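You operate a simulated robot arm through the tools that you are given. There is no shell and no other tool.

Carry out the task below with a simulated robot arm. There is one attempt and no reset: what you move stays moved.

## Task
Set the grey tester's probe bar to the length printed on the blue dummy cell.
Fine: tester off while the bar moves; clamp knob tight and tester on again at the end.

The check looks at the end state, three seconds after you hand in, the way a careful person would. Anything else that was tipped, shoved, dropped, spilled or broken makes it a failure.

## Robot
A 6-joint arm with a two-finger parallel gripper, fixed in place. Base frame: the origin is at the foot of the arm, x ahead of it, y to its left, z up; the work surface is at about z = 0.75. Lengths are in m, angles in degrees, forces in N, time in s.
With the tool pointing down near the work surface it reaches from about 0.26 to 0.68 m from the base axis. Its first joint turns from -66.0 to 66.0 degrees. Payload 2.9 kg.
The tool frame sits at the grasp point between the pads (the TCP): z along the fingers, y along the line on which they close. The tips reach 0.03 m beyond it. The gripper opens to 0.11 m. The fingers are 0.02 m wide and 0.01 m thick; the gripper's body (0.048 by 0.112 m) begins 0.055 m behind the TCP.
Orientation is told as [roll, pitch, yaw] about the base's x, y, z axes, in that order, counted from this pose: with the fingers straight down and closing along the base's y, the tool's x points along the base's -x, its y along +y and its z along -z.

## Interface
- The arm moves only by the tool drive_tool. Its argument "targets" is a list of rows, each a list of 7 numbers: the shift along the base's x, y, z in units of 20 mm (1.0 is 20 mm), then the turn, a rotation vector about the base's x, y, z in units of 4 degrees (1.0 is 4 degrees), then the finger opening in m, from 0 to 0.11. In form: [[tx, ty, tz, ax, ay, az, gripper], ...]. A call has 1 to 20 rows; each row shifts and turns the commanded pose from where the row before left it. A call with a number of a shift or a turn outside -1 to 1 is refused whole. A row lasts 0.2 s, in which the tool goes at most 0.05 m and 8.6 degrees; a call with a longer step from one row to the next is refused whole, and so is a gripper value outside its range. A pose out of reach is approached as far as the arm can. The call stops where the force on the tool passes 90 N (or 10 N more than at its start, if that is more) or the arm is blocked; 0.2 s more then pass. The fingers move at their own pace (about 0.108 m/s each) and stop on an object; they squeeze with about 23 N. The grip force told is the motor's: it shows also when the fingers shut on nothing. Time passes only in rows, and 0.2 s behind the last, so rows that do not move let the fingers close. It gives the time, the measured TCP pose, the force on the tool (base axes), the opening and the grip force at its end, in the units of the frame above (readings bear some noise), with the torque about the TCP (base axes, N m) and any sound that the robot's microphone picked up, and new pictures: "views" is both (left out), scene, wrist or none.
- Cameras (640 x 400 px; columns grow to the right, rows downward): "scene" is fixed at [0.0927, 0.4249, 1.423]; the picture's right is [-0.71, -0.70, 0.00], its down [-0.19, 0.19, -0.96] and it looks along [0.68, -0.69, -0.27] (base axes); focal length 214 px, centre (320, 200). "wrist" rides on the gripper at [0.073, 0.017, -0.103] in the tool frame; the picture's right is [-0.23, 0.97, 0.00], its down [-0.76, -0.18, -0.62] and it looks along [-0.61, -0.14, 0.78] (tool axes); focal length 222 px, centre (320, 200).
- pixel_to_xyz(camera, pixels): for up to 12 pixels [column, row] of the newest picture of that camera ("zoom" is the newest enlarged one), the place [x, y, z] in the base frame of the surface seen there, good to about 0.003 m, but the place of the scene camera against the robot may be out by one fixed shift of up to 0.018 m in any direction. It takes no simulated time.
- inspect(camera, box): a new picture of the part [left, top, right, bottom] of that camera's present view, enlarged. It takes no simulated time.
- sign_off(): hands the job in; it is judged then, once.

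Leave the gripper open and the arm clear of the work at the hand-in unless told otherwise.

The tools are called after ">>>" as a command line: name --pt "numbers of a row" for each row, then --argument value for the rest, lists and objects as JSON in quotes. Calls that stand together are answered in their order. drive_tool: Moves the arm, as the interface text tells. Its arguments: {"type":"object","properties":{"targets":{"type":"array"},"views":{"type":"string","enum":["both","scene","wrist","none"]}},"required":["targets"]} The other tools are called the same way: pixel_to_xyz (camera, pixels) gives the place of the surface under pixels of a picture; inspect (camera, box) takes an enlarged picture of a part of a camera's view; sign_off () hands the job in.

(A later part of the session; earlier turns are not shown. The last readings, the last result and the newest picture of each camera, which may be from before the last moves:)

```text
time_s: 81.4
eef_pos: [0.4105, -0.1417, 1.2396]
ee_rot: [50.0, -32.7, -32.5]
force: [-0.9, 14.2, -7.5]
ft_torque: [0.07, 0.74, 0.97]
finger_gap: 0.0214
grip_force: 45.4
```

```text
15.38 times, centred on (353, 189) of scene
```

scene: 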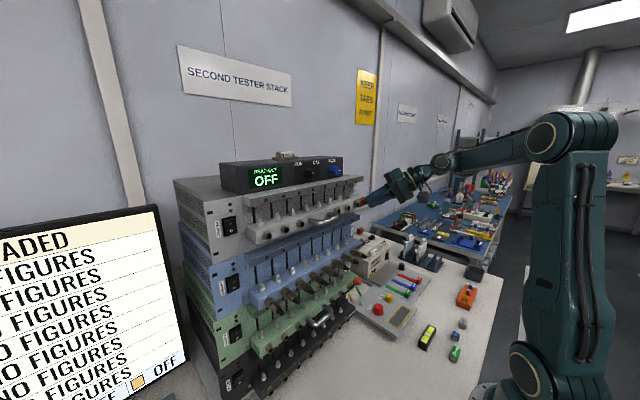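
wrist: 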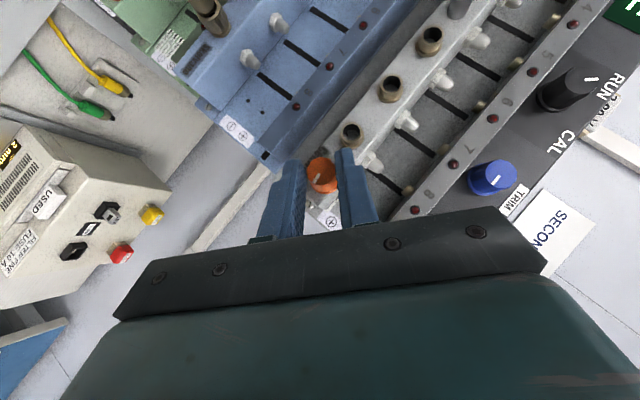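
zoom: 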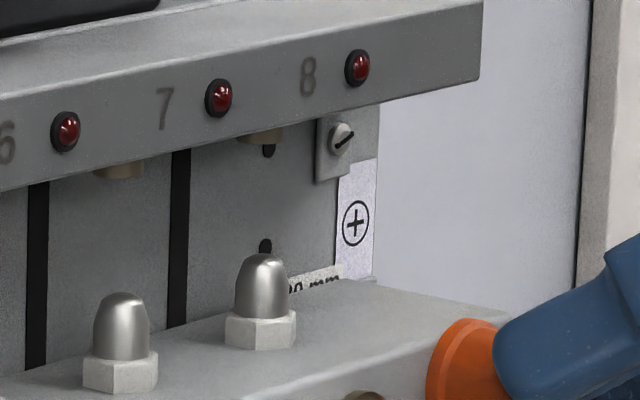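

It crept up about 1 mm during that turn (edge now roughly 0.8 mm above the tick centre). I'll nudge down and see whether it still moves at this clamp angle.

>>> drive_tool --pt "0 0.03 -0.05 0 0 0 0" --pt "0 0 -0.05 0 0 0 0" --pt "0 0 0 0 0 0 0"

>>> inspect --camera "scene" --box '[338, 176, 368, 202]'

>>> inspect --camera "wrist" --box '[312, 190, 342, 212]'

```text
time_s: 82.2
eef_pos: [0.4115, -0.1425, 1.2401]
ee_rot: [50.1, -33.0, -32.7]
force: [-9.7, 11.1, 17.2]
ft_torque: [0.3, 0.48, 0.67]
finger_gap: 0.0214
grip_force: 45.3
```

scene: 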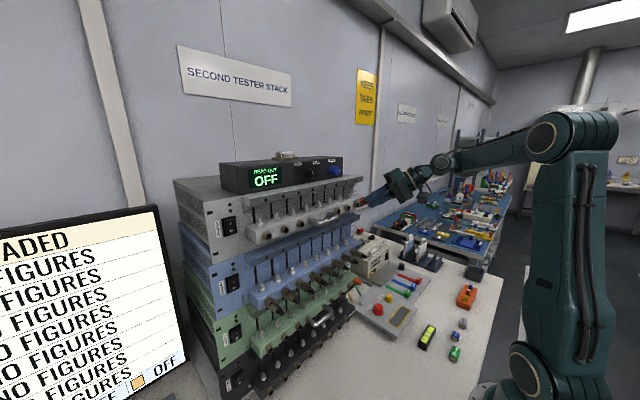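
wrist: 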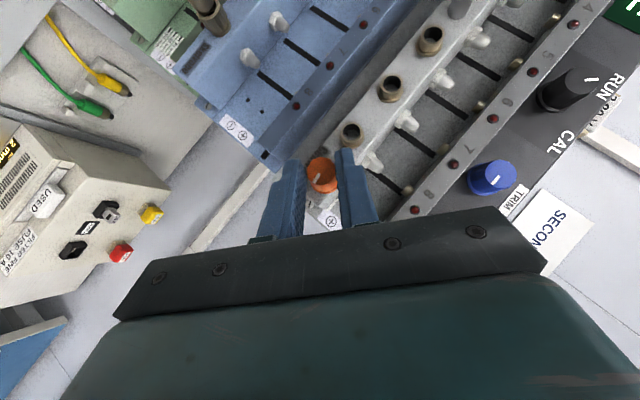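

```text
15.38 times, centred on (353, 189) of scene
```

zoom: 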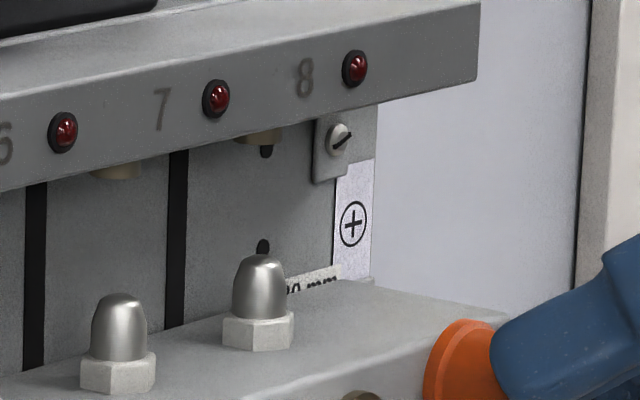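

```text
16.00 times, centred on (327, 201) of wrist
```

zoom: 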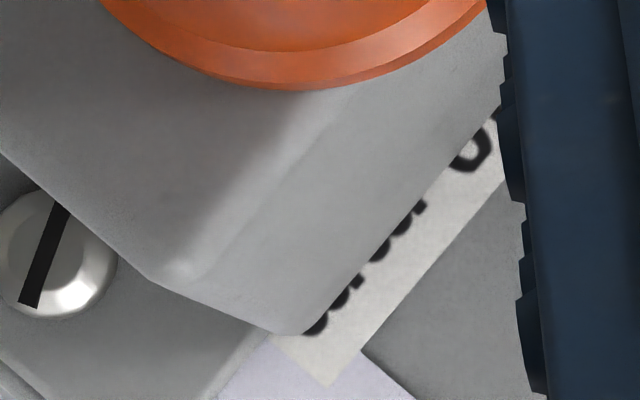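

At this angle the clamp holds (17 N down and no motion), which is good. The edge sits ≈ 0.8 mm above the tick centre. With this slight downward bias kept on, I'll loosen just a few degrees so it slips down that last bit, then re-tighten.

>>> drive_tool --pt "0 0.0446 0.0348 -1 0 0 0" --pt "0 0.0469 0.0316 -1 0 0 0" --pt "0 0.0489 0.0283 -1 0 0 0"

>>> inspect --camera "scene" --box '[338, 176, 368, 202]'

>>> inspect --camera "wrist" --box '[312, 190, 342, 212]'

```text
time_s: 83.0
eef_pos: [0.4112, -0.1399, 1.2405]
ee_rot: [37.0, -38.8, -25.1]
force: [2.8, 7.8, 14.2]
ft_torque: [0.23, -1.2, -0.22]
finger_gap: 0.0214
grip_force: 44.6
```

scene: 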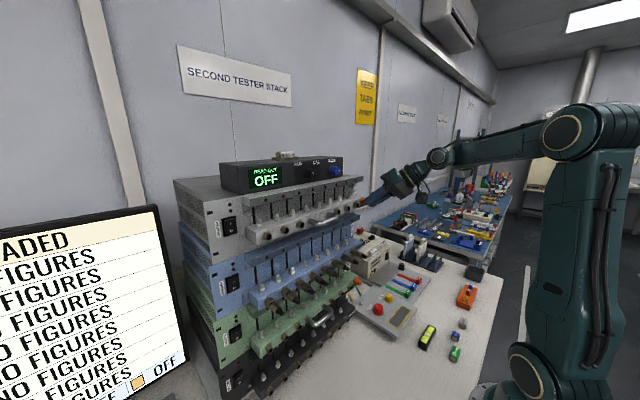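
wrist: 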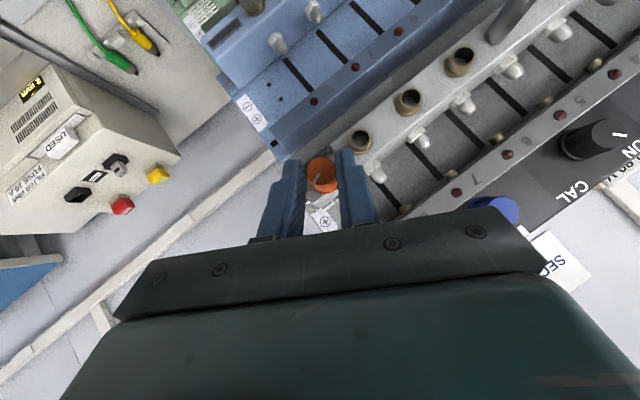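

```text
15.38 times, centred on (353, 189) of scene
```

zoom: 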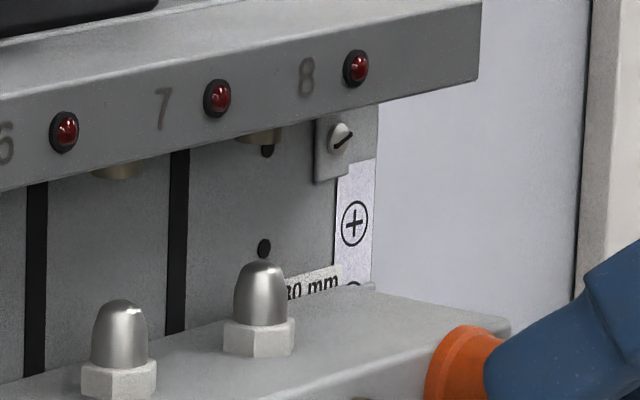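

```text
16.00 times, centred on (327, 201) of wrist
```

zoom: 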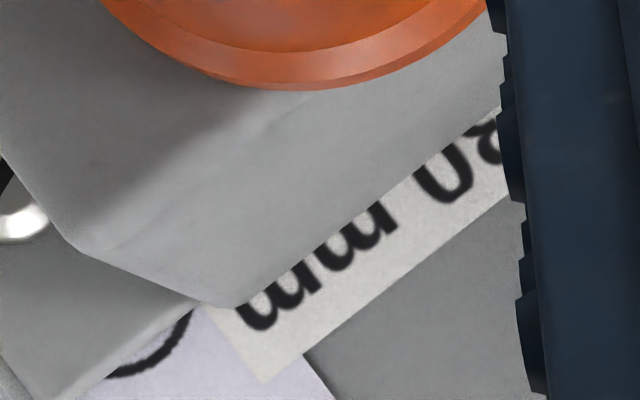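

It slipped ~1.6 mm, so it's now about 0.8 mm below the tick centre. I'll put on a slight upward bias instead and re-tighten those 12°, which should creep it back up.

>>> drive_tool --pt "0 -0.02 0.08 0 0 0 0" --pt "0 -0.0489 -0.0283 1 0 0 0" --pt "0 -0.0469 -0.0316 1 0 0 0" --pt "0 -0.0446 -0.0348 1 0 0 0"

>>> inspect --camera "scene" --box '[338, 176, 368, 202]'

>>> inspect --camera "wrist" --box '[312, 190, 342, 212]'

```text
time_s: 84.0
eef_pos: [0.4113, -0.1424, 1.2386]
ee_rot: [50.0, -32.7, -32.7]
force: [0.4, 9.3, 11.2]
ft_torque: [0.19, -0.53, 0.17]
finger_gap: 0.0213
grip_force: 45.2
```

scene: 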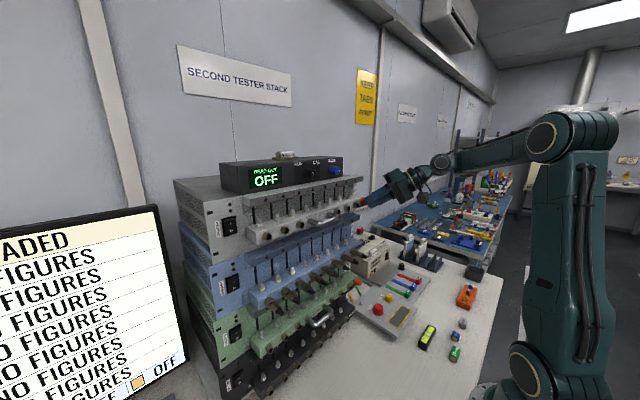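
wrist: 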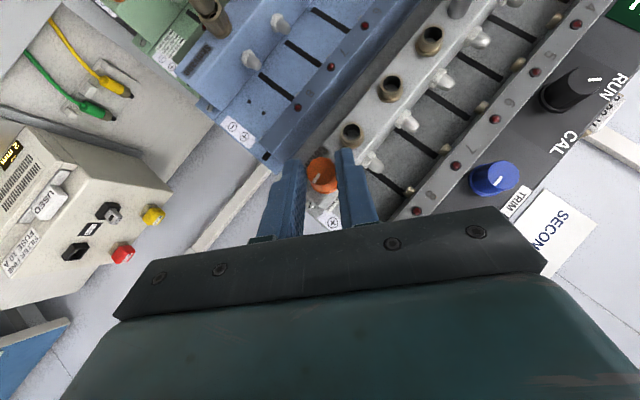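

```text
15.38 times, centred on (353, 189) of scene
```

zoom: 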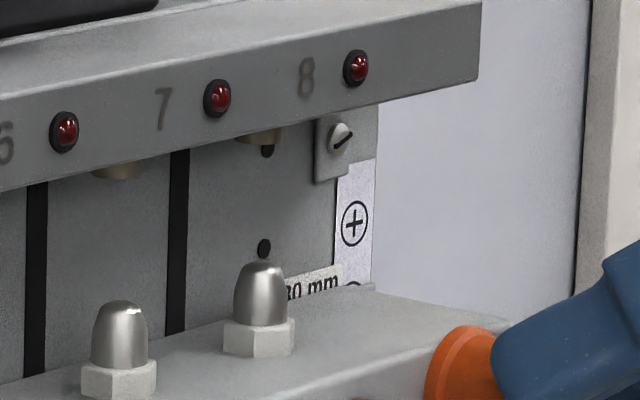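

```text
16.00 times, centred on (327, 201) of wrist
```

zoom: 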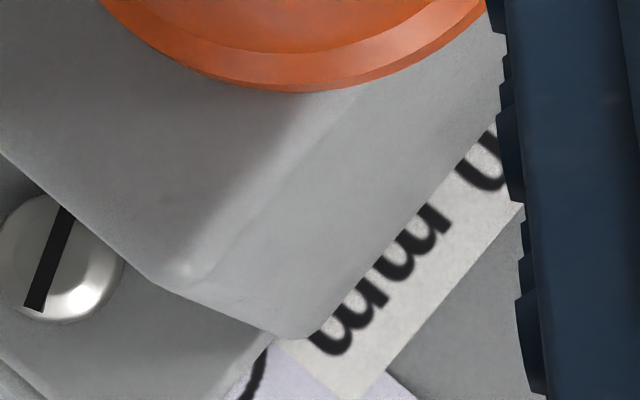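

Now about 0.7 mm below the tick centre. I'd like it closer, so I'll put on an upward bias and loosen just 8° so it slips up slightly.

>>> drive_tool --pt "0 -0.02 0.05 0 0 0 0" --pt "0 0 0.05 0 0 0 0" --pt "0 0.0446 0.0348 -1 0 0 0" --pt "0 0.0469 0.0316 -1 0 0 0"

>>> inspect --camera "scene" --box '[338, 176, 368, 202]'

>>> inspect --camera "wrist" --box '[312, 190, 342, 212]'

```text
time_s: 85.0
eef_pos: [0.4115, -0.1401, 1.2408]
ee_rot: [41.4, -36.3, -27.7]
force: [9.6, 17.6, -20.8]
ft_torque: [0.07, 0.08, 0.04]
finger_gap: 0.0211
grip_force: 44.9
```

scene: 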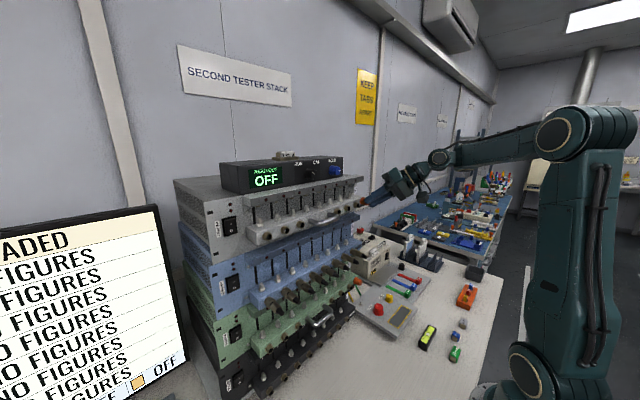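
wrist: 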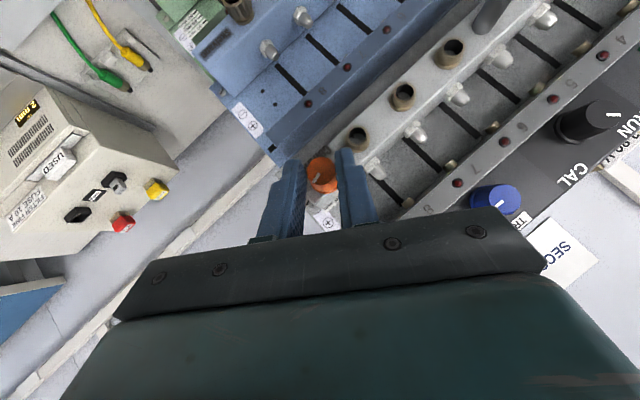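

```text
15.38 times, centred on (353, 189) of scene
```

zoom: 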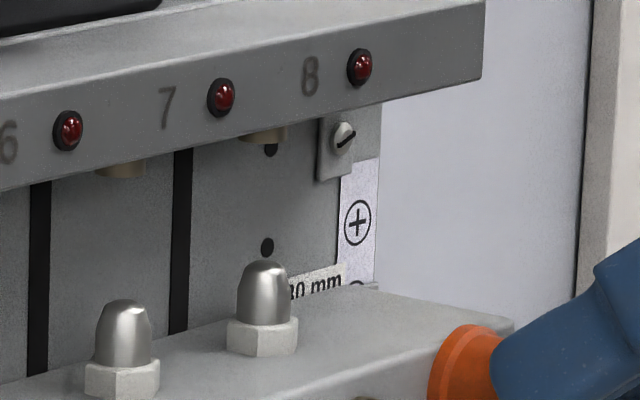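

```text
16.00 times, centred on (327, 201) of wrist
```

zoom: 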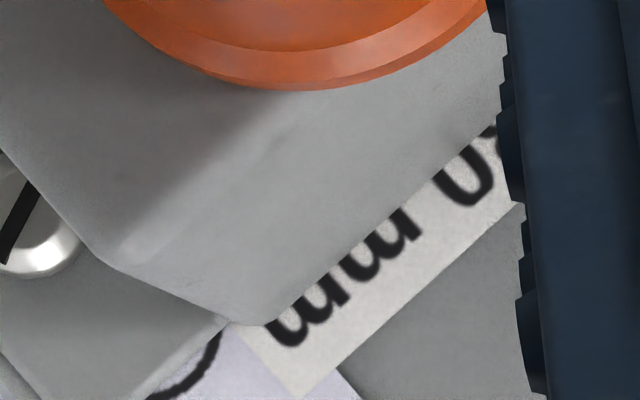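

Not yet slipping with −21 N. One more 4° of loosening should let it slip up slightly.

>>> drive_tool --pt "0 0.03 0.02 -1 0 0 0"

>>> inspect --camera "scene" --box '[338, 176, 368, 202]'

>>> inspect --camera "wrist" --box '[312, 190, 342, 212]'

```text
time_s: 85.4
eef_pos: [0.4103, -0.1404, 1.2413]
ee_rot: [36.8, -38.3, -24.9]
force: [9.0, 20.3, -20.6]
ft_torque: [0.14, 1.11, 0.67]
finger_gap: 0.0216
grip_force: 45.1
```

scene: 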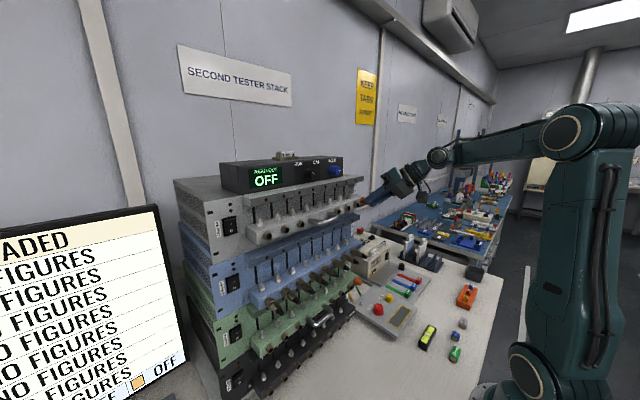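
wrist: 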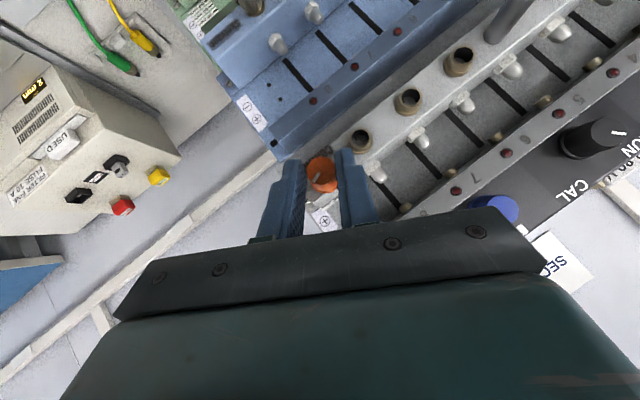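

```text
15.38 times, centred on (353, 189) of scene
```

zoom: 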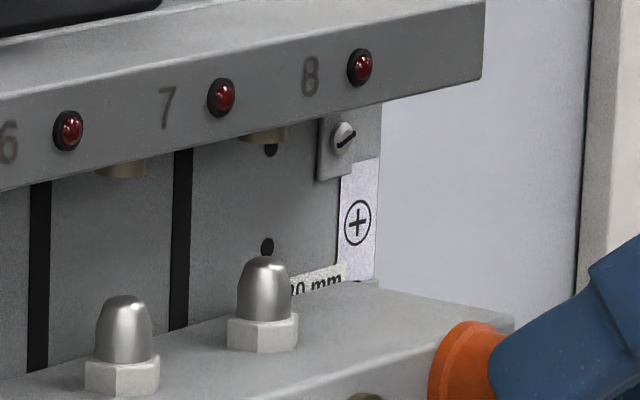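

```text
16.00 times, centred on (327, 201) of wrist
```

zoom: 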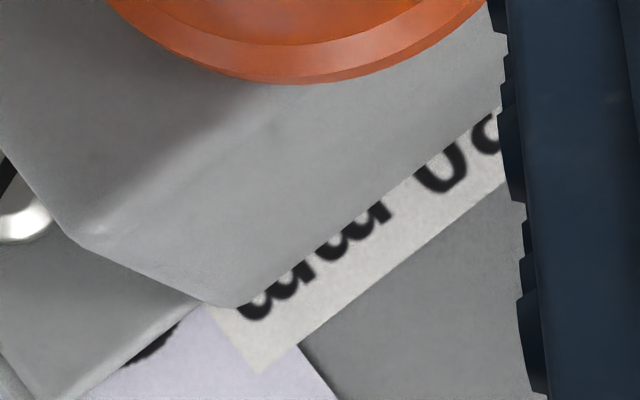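

The edge now sits right on the tick centre (4.0 mm of the 7.9 mm label showing). I'll neutralise the loads first and then re-tighten these 12°.

>>> drive_tool --pt "0 0.03 -0.03 0 0 0 0" --pt "0 0.02 -0.025 0 0 0 0" --pt "0 -0.0489 -0.0283 1 0 0 0" --pt "0 -0.0469 -0.0316 1 0 0 0" --pt "0 -0.0446 -0.0348 1 0 0 0"

>>> inspect --camera "scene" --box '[338, 176, 368, 202]'

>>> inspect --camera "wrist" --box '[312, 190, 342, 212]'

```text
time_s: 86.6
eef_pos: [0.411, -0.1429, 1.2407]
ee_rot: [49.7, -32.6, -32.6]
force: [-9.7, 7.7, -7.1]
ft_torque: [-0.01, 0.96, 1.05]
finger_gap: 0.0214
grip_force: 44.8
```

scene: 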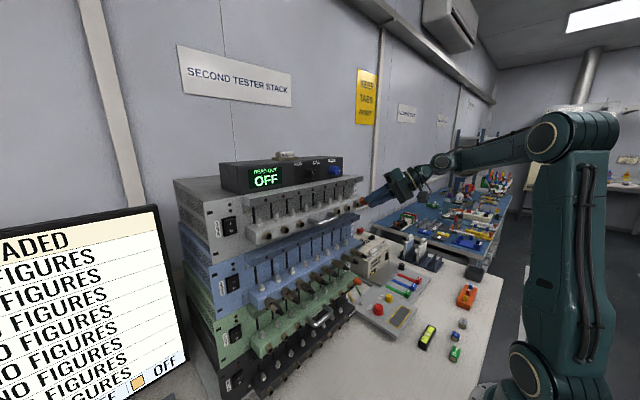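
wrist: 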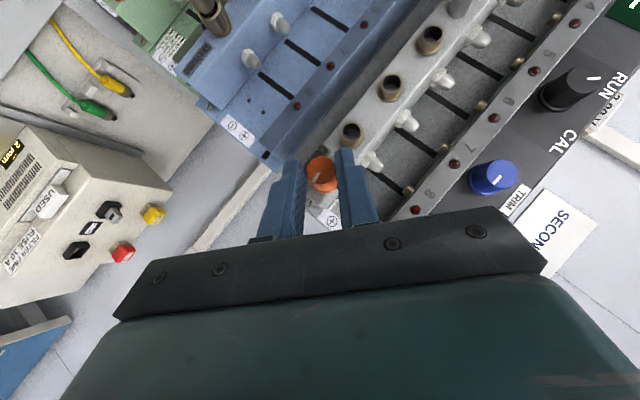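

```text
15.38 times, centred on (353, 189) of scene
```

zoom: 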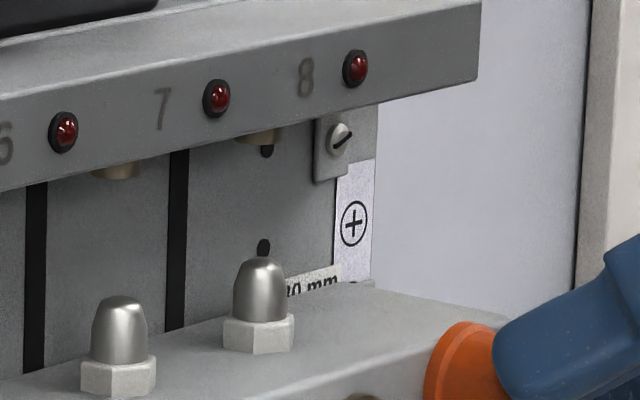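

```text
16.00 times, centred on (327, 201) of wrist
```

zoom: 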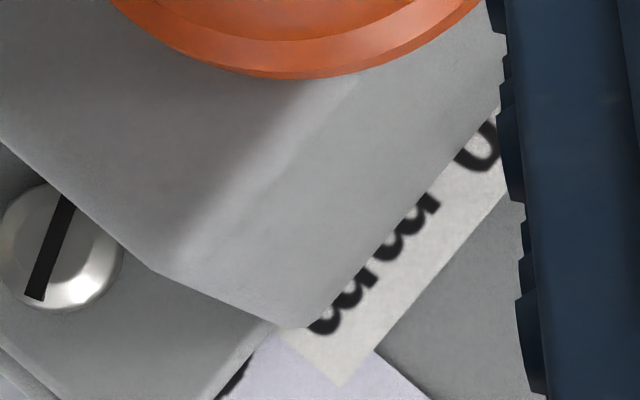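

The bar is holding on the tick (stud 8 unchanged relative to the rail). I'll release, back off along the finger axis, and then rotate around for the final tightening stroke.

>>> drive_tool --pt "0 0 0 0 0 0 0.045" --pt "0 0 0 0 0 0 0.045" --pt "-0.309 -0.199 0.237 0 0 0 0.045" --pt "-0.309 -0.199 0.237 0 0 0 0.055" --pt "-0.309 -0.199 0.237 0 0 0 0.06" --pt "-0.309 -0.199 0.237 0 0 0 0.06"

>>> inspect --camera "scene" --box '[338, 176, 368, 202]'

>>> inspect --camera "wrist" --box '[260, 100, 400, 240]'

```text
time_s: 88.0
eef_pos: [0.3858, -0.1568, 1.2598]
ee_rot: [50.0, -32.7, -32.6]
force: [0.1, 0.6, -0.8]
ft_torque: [-0.01, -0.02, -0.01]
finger_gap: 0.06
grip_force: 0.0
```

scene: 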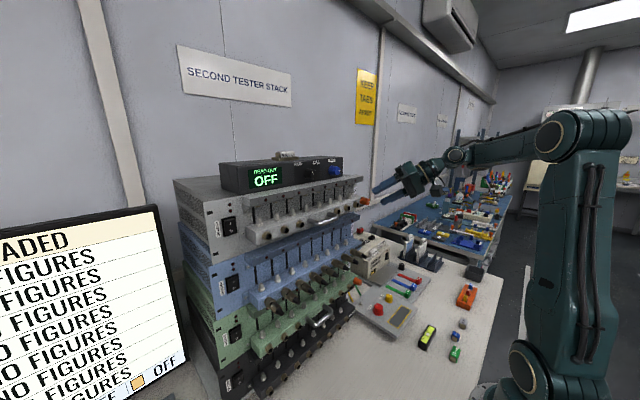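
wrist: 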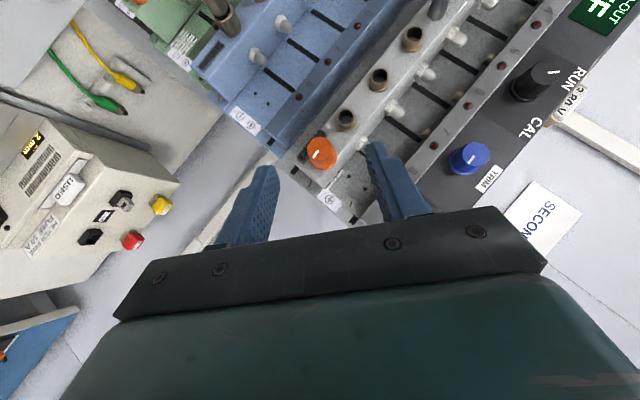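

```text
15.38 times, centred on (353, 189) of scene
```

zoom: 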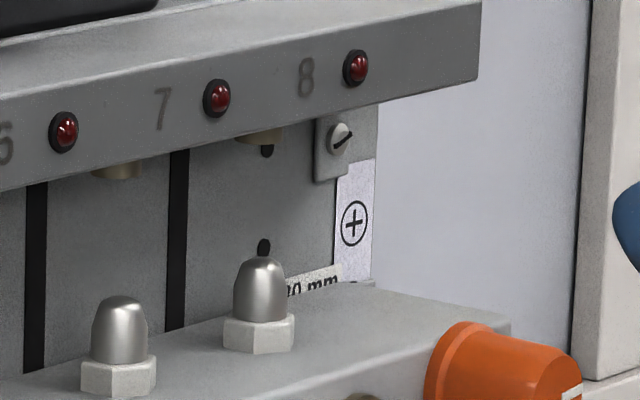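

```text
2.86 times, centred on (330, 170) of wrist
```

zoom: 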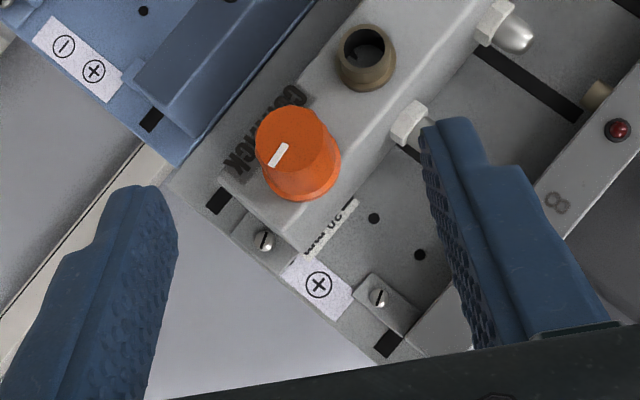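

The bar stays put after release. I'll swing the open gripper back around the knob, pausing at 0° for a straight look at the scale.

>>> drive_tool --pt "0 0.1128 0.0882 -1 0 0 0.06" --pt "0 0.1187 0.08 -1 0 0 0.06" --pt "0 0.1238 0.0715 -1 0 0 0.06" --pt "0 0.1287 0.0627 -1 0 0 0.06" --pt "0 0.1326 0.0537 -1 0 0 0.06" --pt "0 0.1361 0.0443 -1 0 0 0.06" --pt "0 0.1388 0.0344 -1 0 0 0.06" --pt "0 0.1408 0.025 -1 0 0 0.06" --pt "0 0.1423 0.015 -1 0 0 0.06" --pt "0 0.1431 0.0049 -1 0 0 0.06"

>>> inspect --camera "wrist" --box '[290, 140, 350, 195]'

>>> inspect --camera "wrist" --box '[250, 100, 410, 220]'

```text
time_s: 90.2
eef_pos: [0.387, -0.1321, 1.2688]
ee_rot: [0.1, -44.8, -0.1]
force: [-0.4, 0.0, 0.3]
ft_torque: [0.01, -0.03, -0.04]
finger_gap: 0.06
grip_force: 0.1
```

scene: 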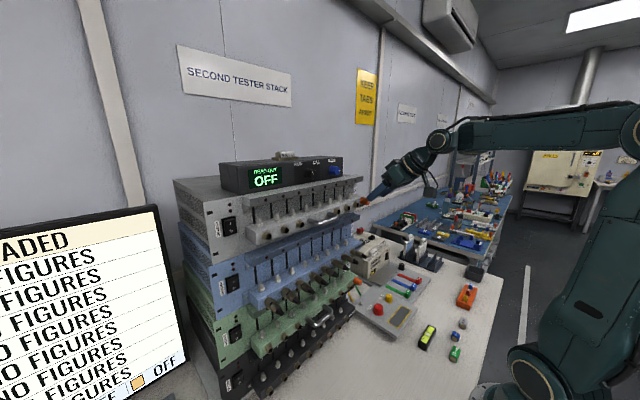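
wrist: 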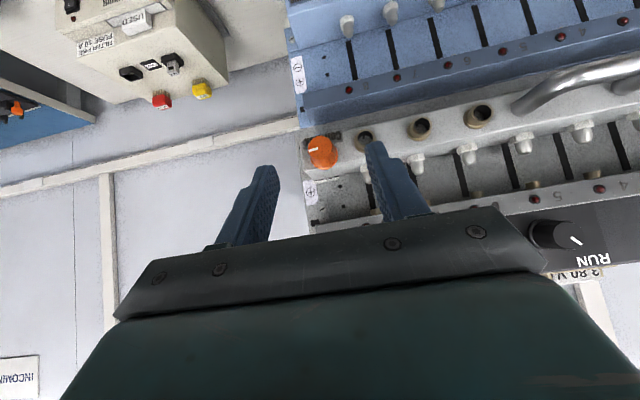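

```text
7.27 times, centred on (320, 168) of wrist
```

zoom: 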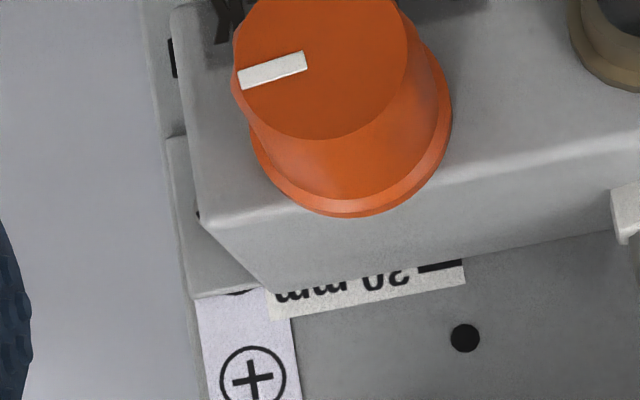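

```text
3.33 times, centred on (330, 160) of wrist
```

zoom: 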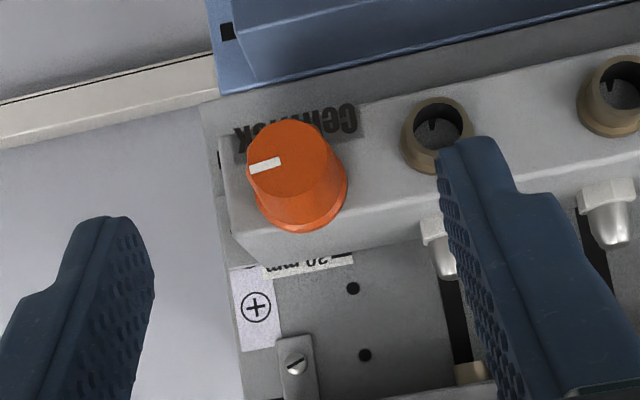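

The bar's top edge cuts right through the 30 mm tick, and the pointer is still about 100° from tight. I'll continue around to −60° for the tightening stroke.

>>> drive_tool --pt "0 0.1431 -0.0049 -1 0 0 0.06" --pt "0 0.1423 -0.015 -1 0 0 0.06" --pt "0 0.1408 -0.025 -1 0 0 0.06" --pt "0 0.1388 -0.0344 -1 0 0 0.06" --pt "0 0.1361 -0.0443 -1 0 0 0.06" --pt "0 0.1326 -0.0537 -1 0 0 0.06" --pt "0 0.1287 -0.0627 -1 0 0 0.06" --pt "0 0.1238 -0.0715 -1 0 0 0.06" --pt "0 0.1187 -0.08 -1 0 0 0.06" --pt "0 0.1128 -0.0882 -1 0 0 0.06" --pt "0 0.1064 -0.0957 -1 0 0 0.06" --pt "0 0.0992 -0.1029 -1 0 0 0.06" --pt "0 0.092 -0.1095 -1 0 0 0.06" --pt "0 0.0841 -0.1158 -1 0 0 0.055" --pt "0 0.0759 -0.1214 -1 0 0 0.045"

>>> inspect --camera "wrist" --box '[250, 90, 410, 230]'

>>> inspect --camera "scene" --box '[320, 160, 400, 230]'

```text
time_s: 93.4
eef_pos: [0.3861, -0.0975, 1.2464]
ee_rot: [-67.9, -20.6, 40.7]
force: [-0.8, 0.3, -0.2]
ft_torque: [0.01, 0.0, 0.0]
finger_gap: 0.045
grip_force: 0.1
```

scene: 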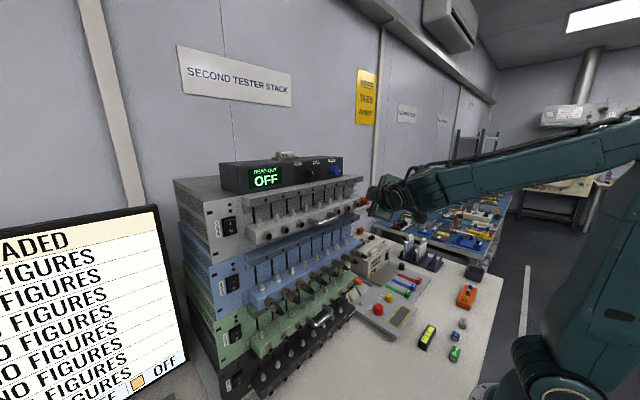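
wrist: 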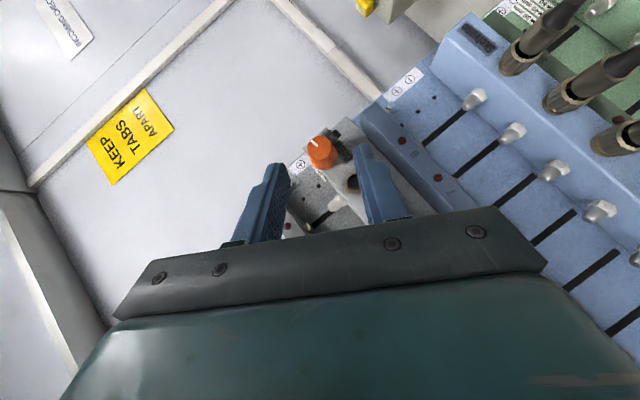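

```text
2.86 times, centred on (330, 160) of wrist
```

zoom: 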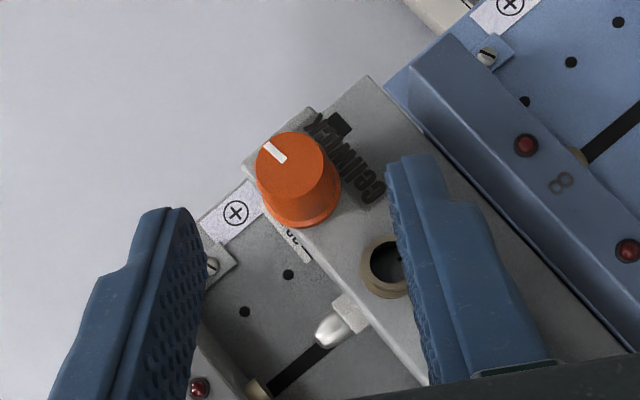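

```text
5.71 times, centred on (360, 195) of scene
```

zoom: 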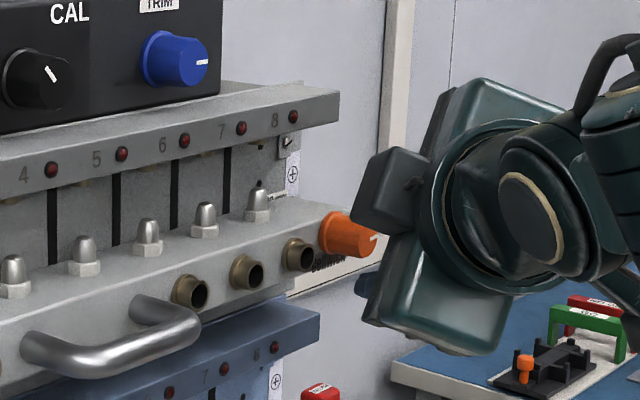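

Lined up from the other side. I'll advance three quarters of the way and check alignment.

>>> drive_tool --pt "0.334 -0.251 -0.11 0 0 0 0.045" --pt "0.334 -0.251 -0.11 0 0 0 0.045" --pt "0.334 -0.251 -0.11 0 0 0 0.045"

>>> inspect --camera "wrist" --box '[260, 100, 400, 240]'

```text
time_s: 94.2
eef_pos: [0.4076, -0.1116, 1.2429]
ee_rot: [-67.6, -20.7, 40.7]
force: [-0.6, -0.2, -0.2]
ft_torque: [0.0, -0.01, 0.0]
finger_gap: 0.0449
grip_force: 0.2
```

scene: 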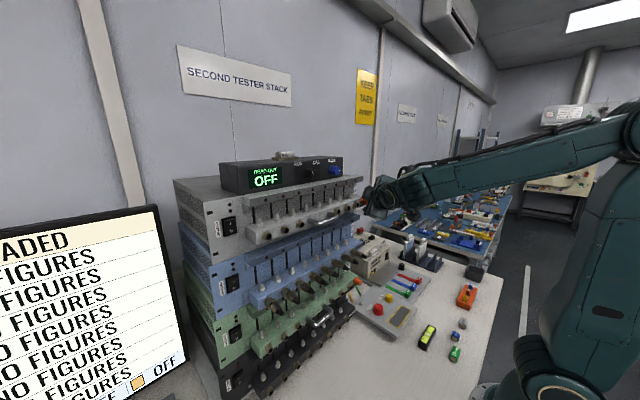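
wrist: 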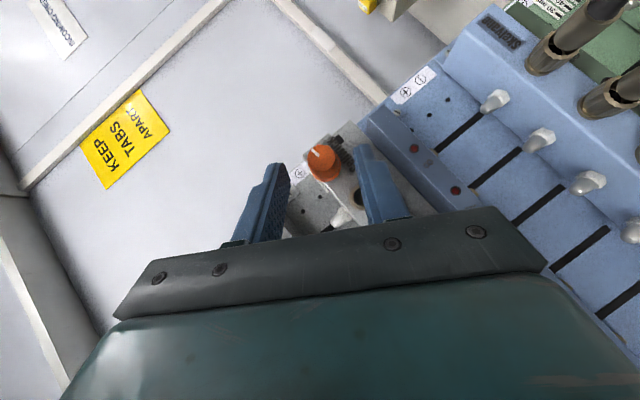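

```text
2.86 times, centred on (330, 170) of wrist
```

zoom: 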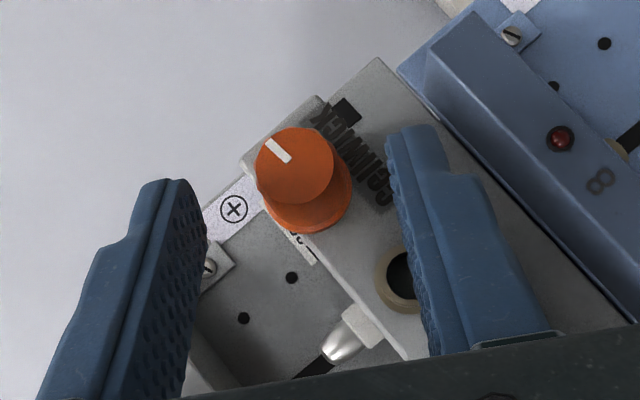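

Centred between the fingers. I'll go the last ~9 mm and check depth before closing.

>>> drive_tool --pt "0.13 -0.15 -0.13 0 0 0 0.045" --pt "0.13 -0.15 -0.13 0 0 0 0.045"

>>> inspect --camera "wrist" --box '[260, 100, 400, 240]'

```text
time_s: 94.8
eef_pos: [0.4146, -0.1162, 1.2359]
ee_rot: [-67.7, -20.7, 40.6]
force: [-0.2, -1.2, -0.3]
ft_torque: [0.03, 0.04, -0.01]
finger_gap: 0.0452
grip_force: 0.0
```

scene: 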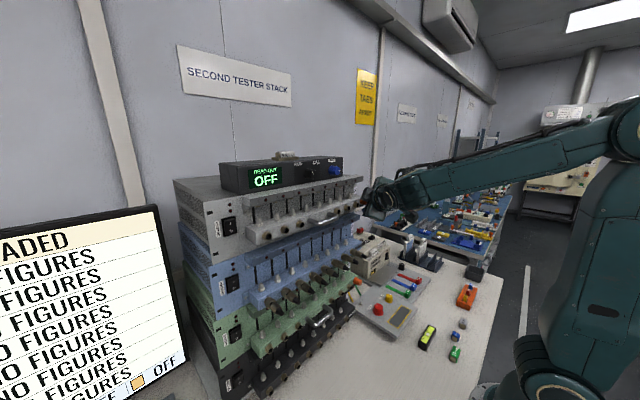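
wrist: 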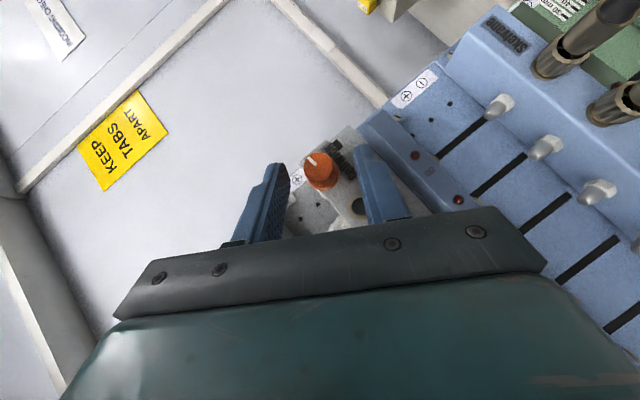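

```text
2.86 times, centred on (330, 170) of wrist
```

zoom: 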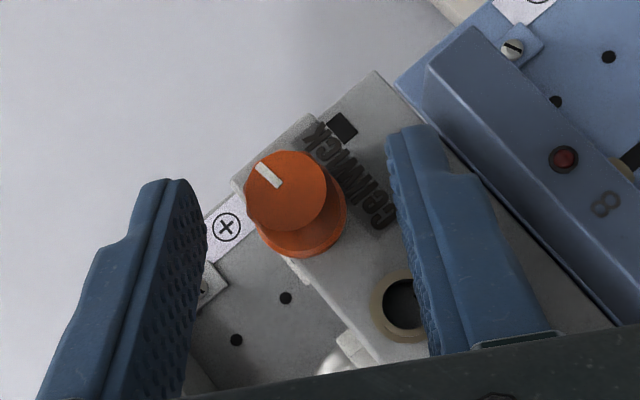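

Good depth. I'll shift ~1 mm toward the knob's centre line, ease back 1 mm in x, then close.

>>> drive_tool --pt "-0.05 -0.03 0.05 0 0 0 0.045" --pt "0 0 0 0 0 0 0.02" --pt "0 0 0 0 0 0 0.0" --pt "0 0 0 0 0 0 0.0"

>>> inspect --camera "wrist" --box '[260, 100, 400, 240]'

>>> inspect --camera "scene" --box '[338, 176, 368, 202]'

```text
time_s: 95.8
eef_pos: [0.4131, -0.1175, 1.2369]
ee_rot: [-67.6, -20.8, 40.6]
force: [2.9, -2.3, 1.2]
ft_torque: [-0.01, 0.09, 0.18]
finger_gap: 0.0213
grip_force: 44.4
```

scene: 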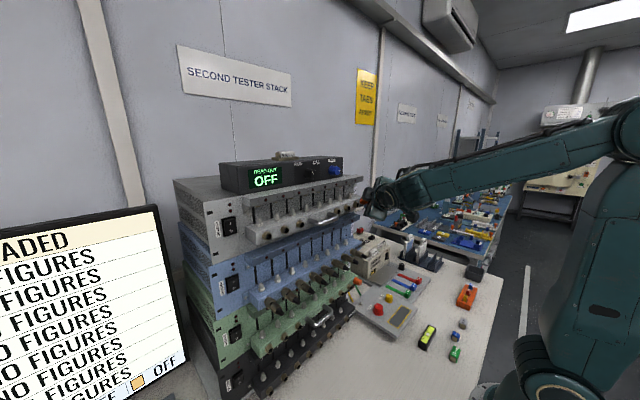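
wrist: 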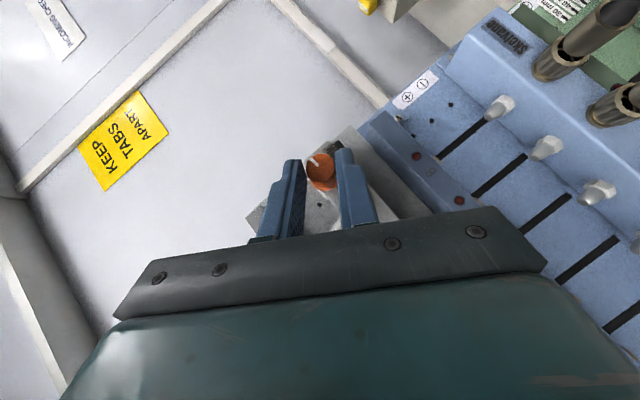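

```text
2.86 times, centred on (330, 170) of wrist
```

zoom: 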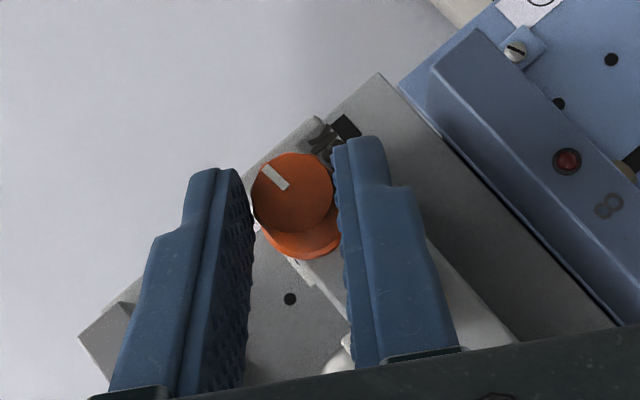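

```text
15.38 times, centred on (353, 189) of scene
```

zoom: 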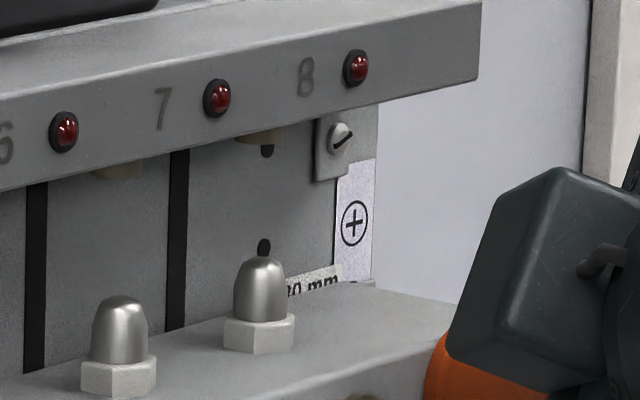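

Gripped cleanly with almost no side load. Tightening clockwise: the first 32°.

>>> drive_tool --pt "0 -0.03 0.048 1 0 0 0" --pt "0 -0.0332 0.0458 1 0 0 0" --pt "0 -0.0364 0.0433 1 0 0 0" --pt "0 -0.0392 0.0407 1 0 0 0" --pt "0 -0.042 0.0378 1 0 0 0" --pt "0 -0.0446 0.0348 1 0 0 0" --pt "0 -0.0469 0.0316 1 0 0 0" --pt "0 -0.0489 0.0283 1 0 0 0"

>>> inspect --camera "wrist" --box '[260, 100, 400, 240]'

>>> inspect --camera "scene" --box '[338, 176, 368, 202]'

```text
time_s: 97.6
eef_pos: [0.4122, -0.1244, 1.2432]
ee_rot: [-36.8, -38.8, 24.9]
force: [13.6, -1.4, 7.0]
ft_torque: [-0.11, -0.68, 0.51]
finger_gap: 0.021
grip_force: 44.8
```

scene: 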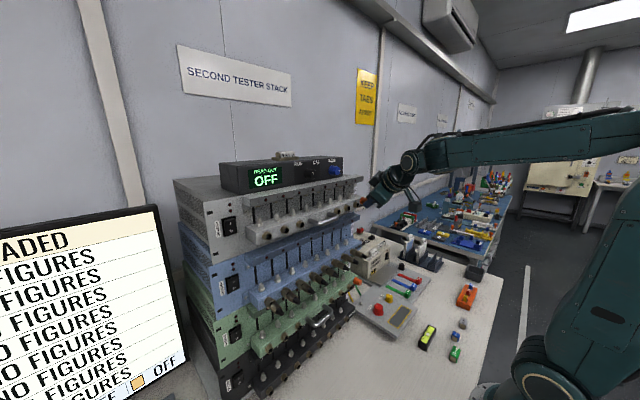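
wrist: 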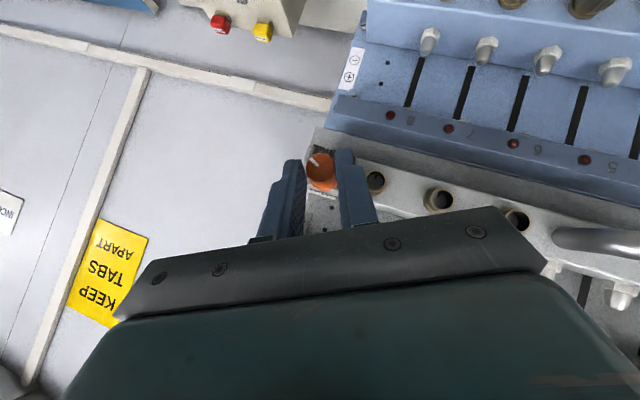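

```text
2.86 times, centred on (330, 170) of wrist
```

zoom: 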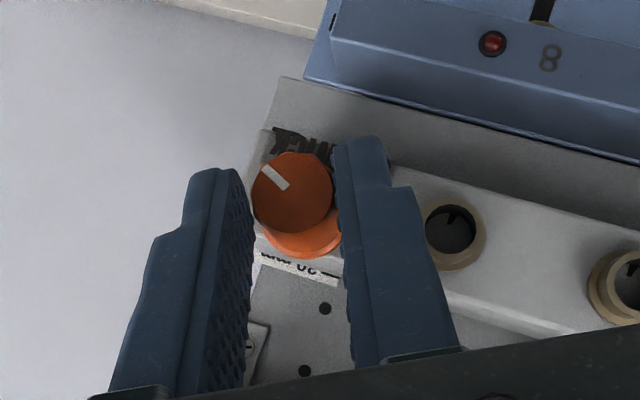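

```text
15.38 times, centred on (353, 189) of scene
```

zoom: 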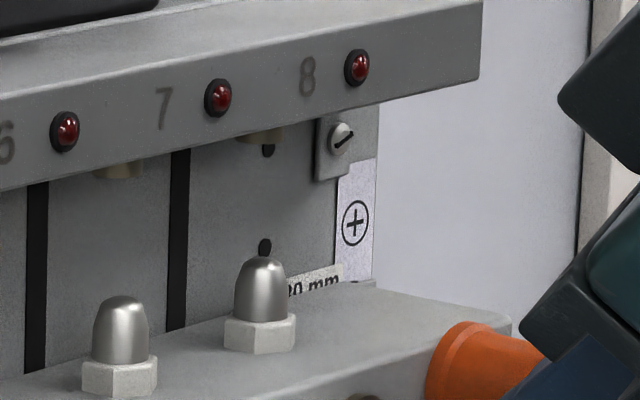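

The bar is steady and the knob is following. Small relief in x and z, then another 36°.

>>> drive_tool --pt "0.035 0 0.02 0 0 0 0" --pt "0 -0.0509 0.0248 1 0 0 0" --pt "0 -0.0524 0.0212 1 0 0 0" --pt "0 -0.0538 0.0175 1 0 0 0" --pt "0 -0.0548 0.0136 1 0 0 0" --pt "0 -0.0557 0.0099 1 0 0 0" --pt "0 -0.0562 0.0059 1 0 0 0" --pt "0 -0.0565 0.0019 1 0 0 0" --pt "0 -0.0565 -0.0019 1 0 0 0" --pt "0 -0.0562 -0.0059 1 0 0 0"

>>> inspect --camera "wrist" --box '[260, 100, 400, 240]'

>>> inspect --camera "scene" --box '[338, 176, 368, 202]'

```text
time_s: 99.8
eef_pos: [0.4101, -0.1349, 1.245]
ee_rot: [11.4, -44.2, -8.2]
force: [4.6, -6.6, 6.5]
ft_torque: [-0.1, -0.84, -0.04]
finger_gap: 0.0211
grip_force: 44.6
```

scene: 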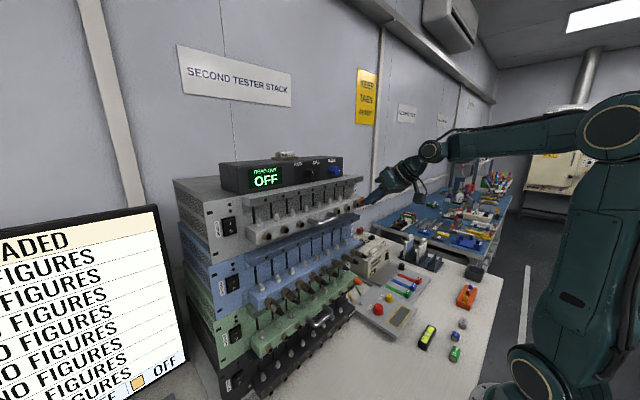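
wrist: 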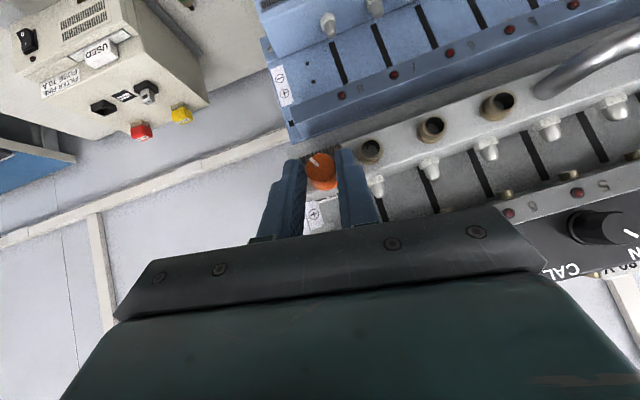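

```text
2.86 times, centred on (330, 170) of wrist
```

zoom: 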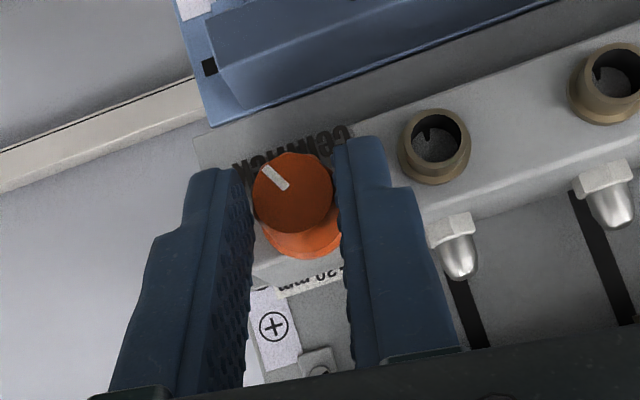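

```text
15.38 times, centred on (353, 189) of scene
```

zoom: 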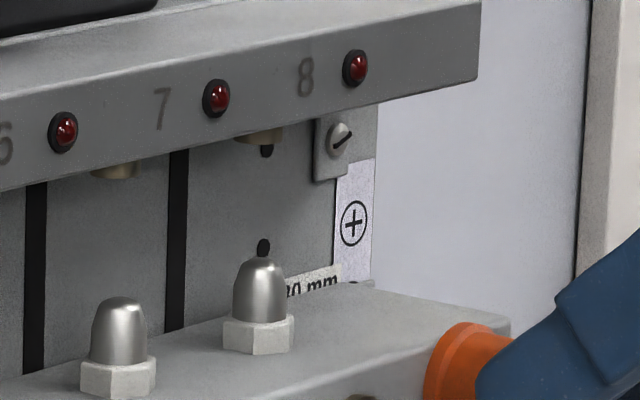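

Steady at the tick. The final 32° now, back toward the original pointer-down position.

>>> drive_tool --pt "0.04 -0.02 0.02 0 0 0 0" --pt "0 -0.0557 -0.0099 1 0 0 0" --pt "0 -0.0548 -0.0136 1 0 0 0" --pt "0 -0.0538 -0.0175 1 0 0 0" --pt "0 -0.0524 -0.0212 1 0 0 0" --pt "0 -0.0509 -0.0248 1 0 0 0" --pt "0 -0.0489 -0.0283 1 0 0 0" --pt "0 -0.0469 -0.0316 1 0 0 0" --pt "0 -0.0446 -0.0348 1 0 0 0"

>>> inspect --camera "wrist" --box '[260, 100, 400, 240]'

>>> inspect --camera "scene" --box '[338, 176, 368, 202]'

```text
time_s: 101.8
eef_pos: [0.4115, -0.1427, 1.2414]
ee_rot: [49.9, -32.6, -32.8]
force: [-14.5, -5.4, -6.3]
ft_torque: [-0.29, 0.55, 0.19]
finger_gap: 0.0213
grip_force: 45.0
```

scene: 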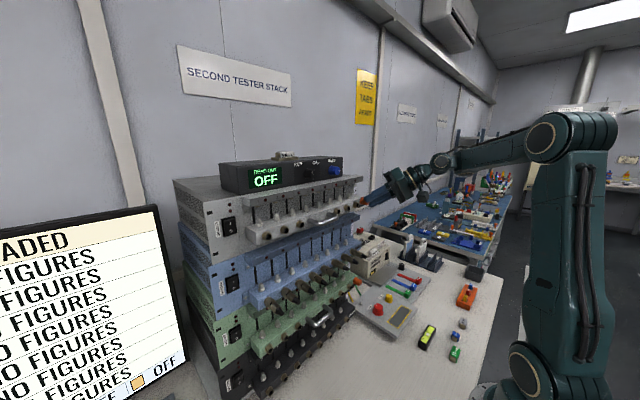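
wrist: 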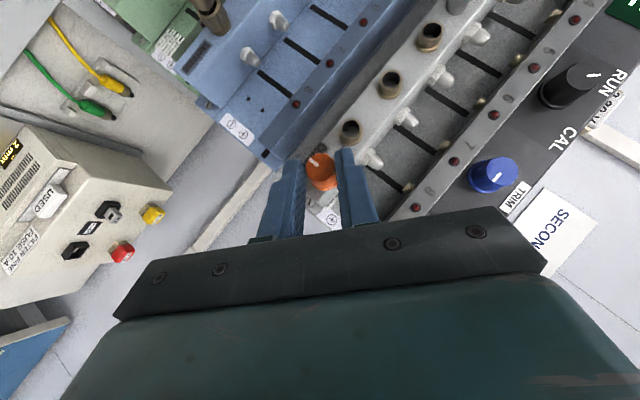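

```text
2.86 times, centred on (330, 170) of wrist
```

zoom: 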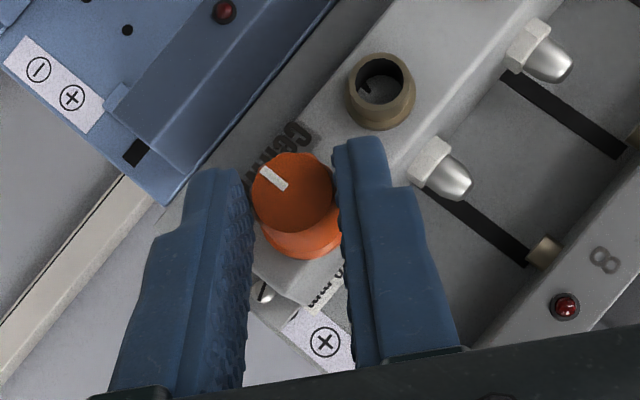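

```text
15.38 times, centred on (353, 189) of scene
```

zoom: 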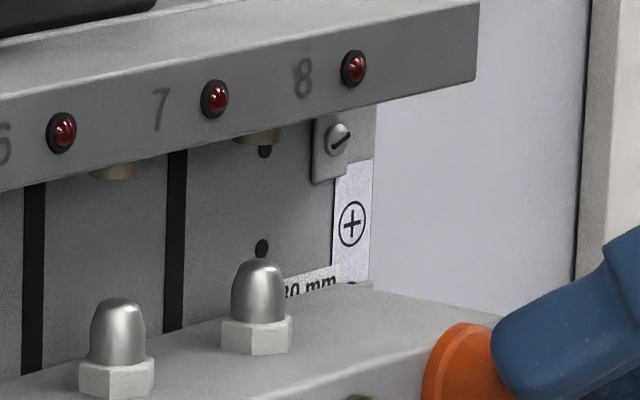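

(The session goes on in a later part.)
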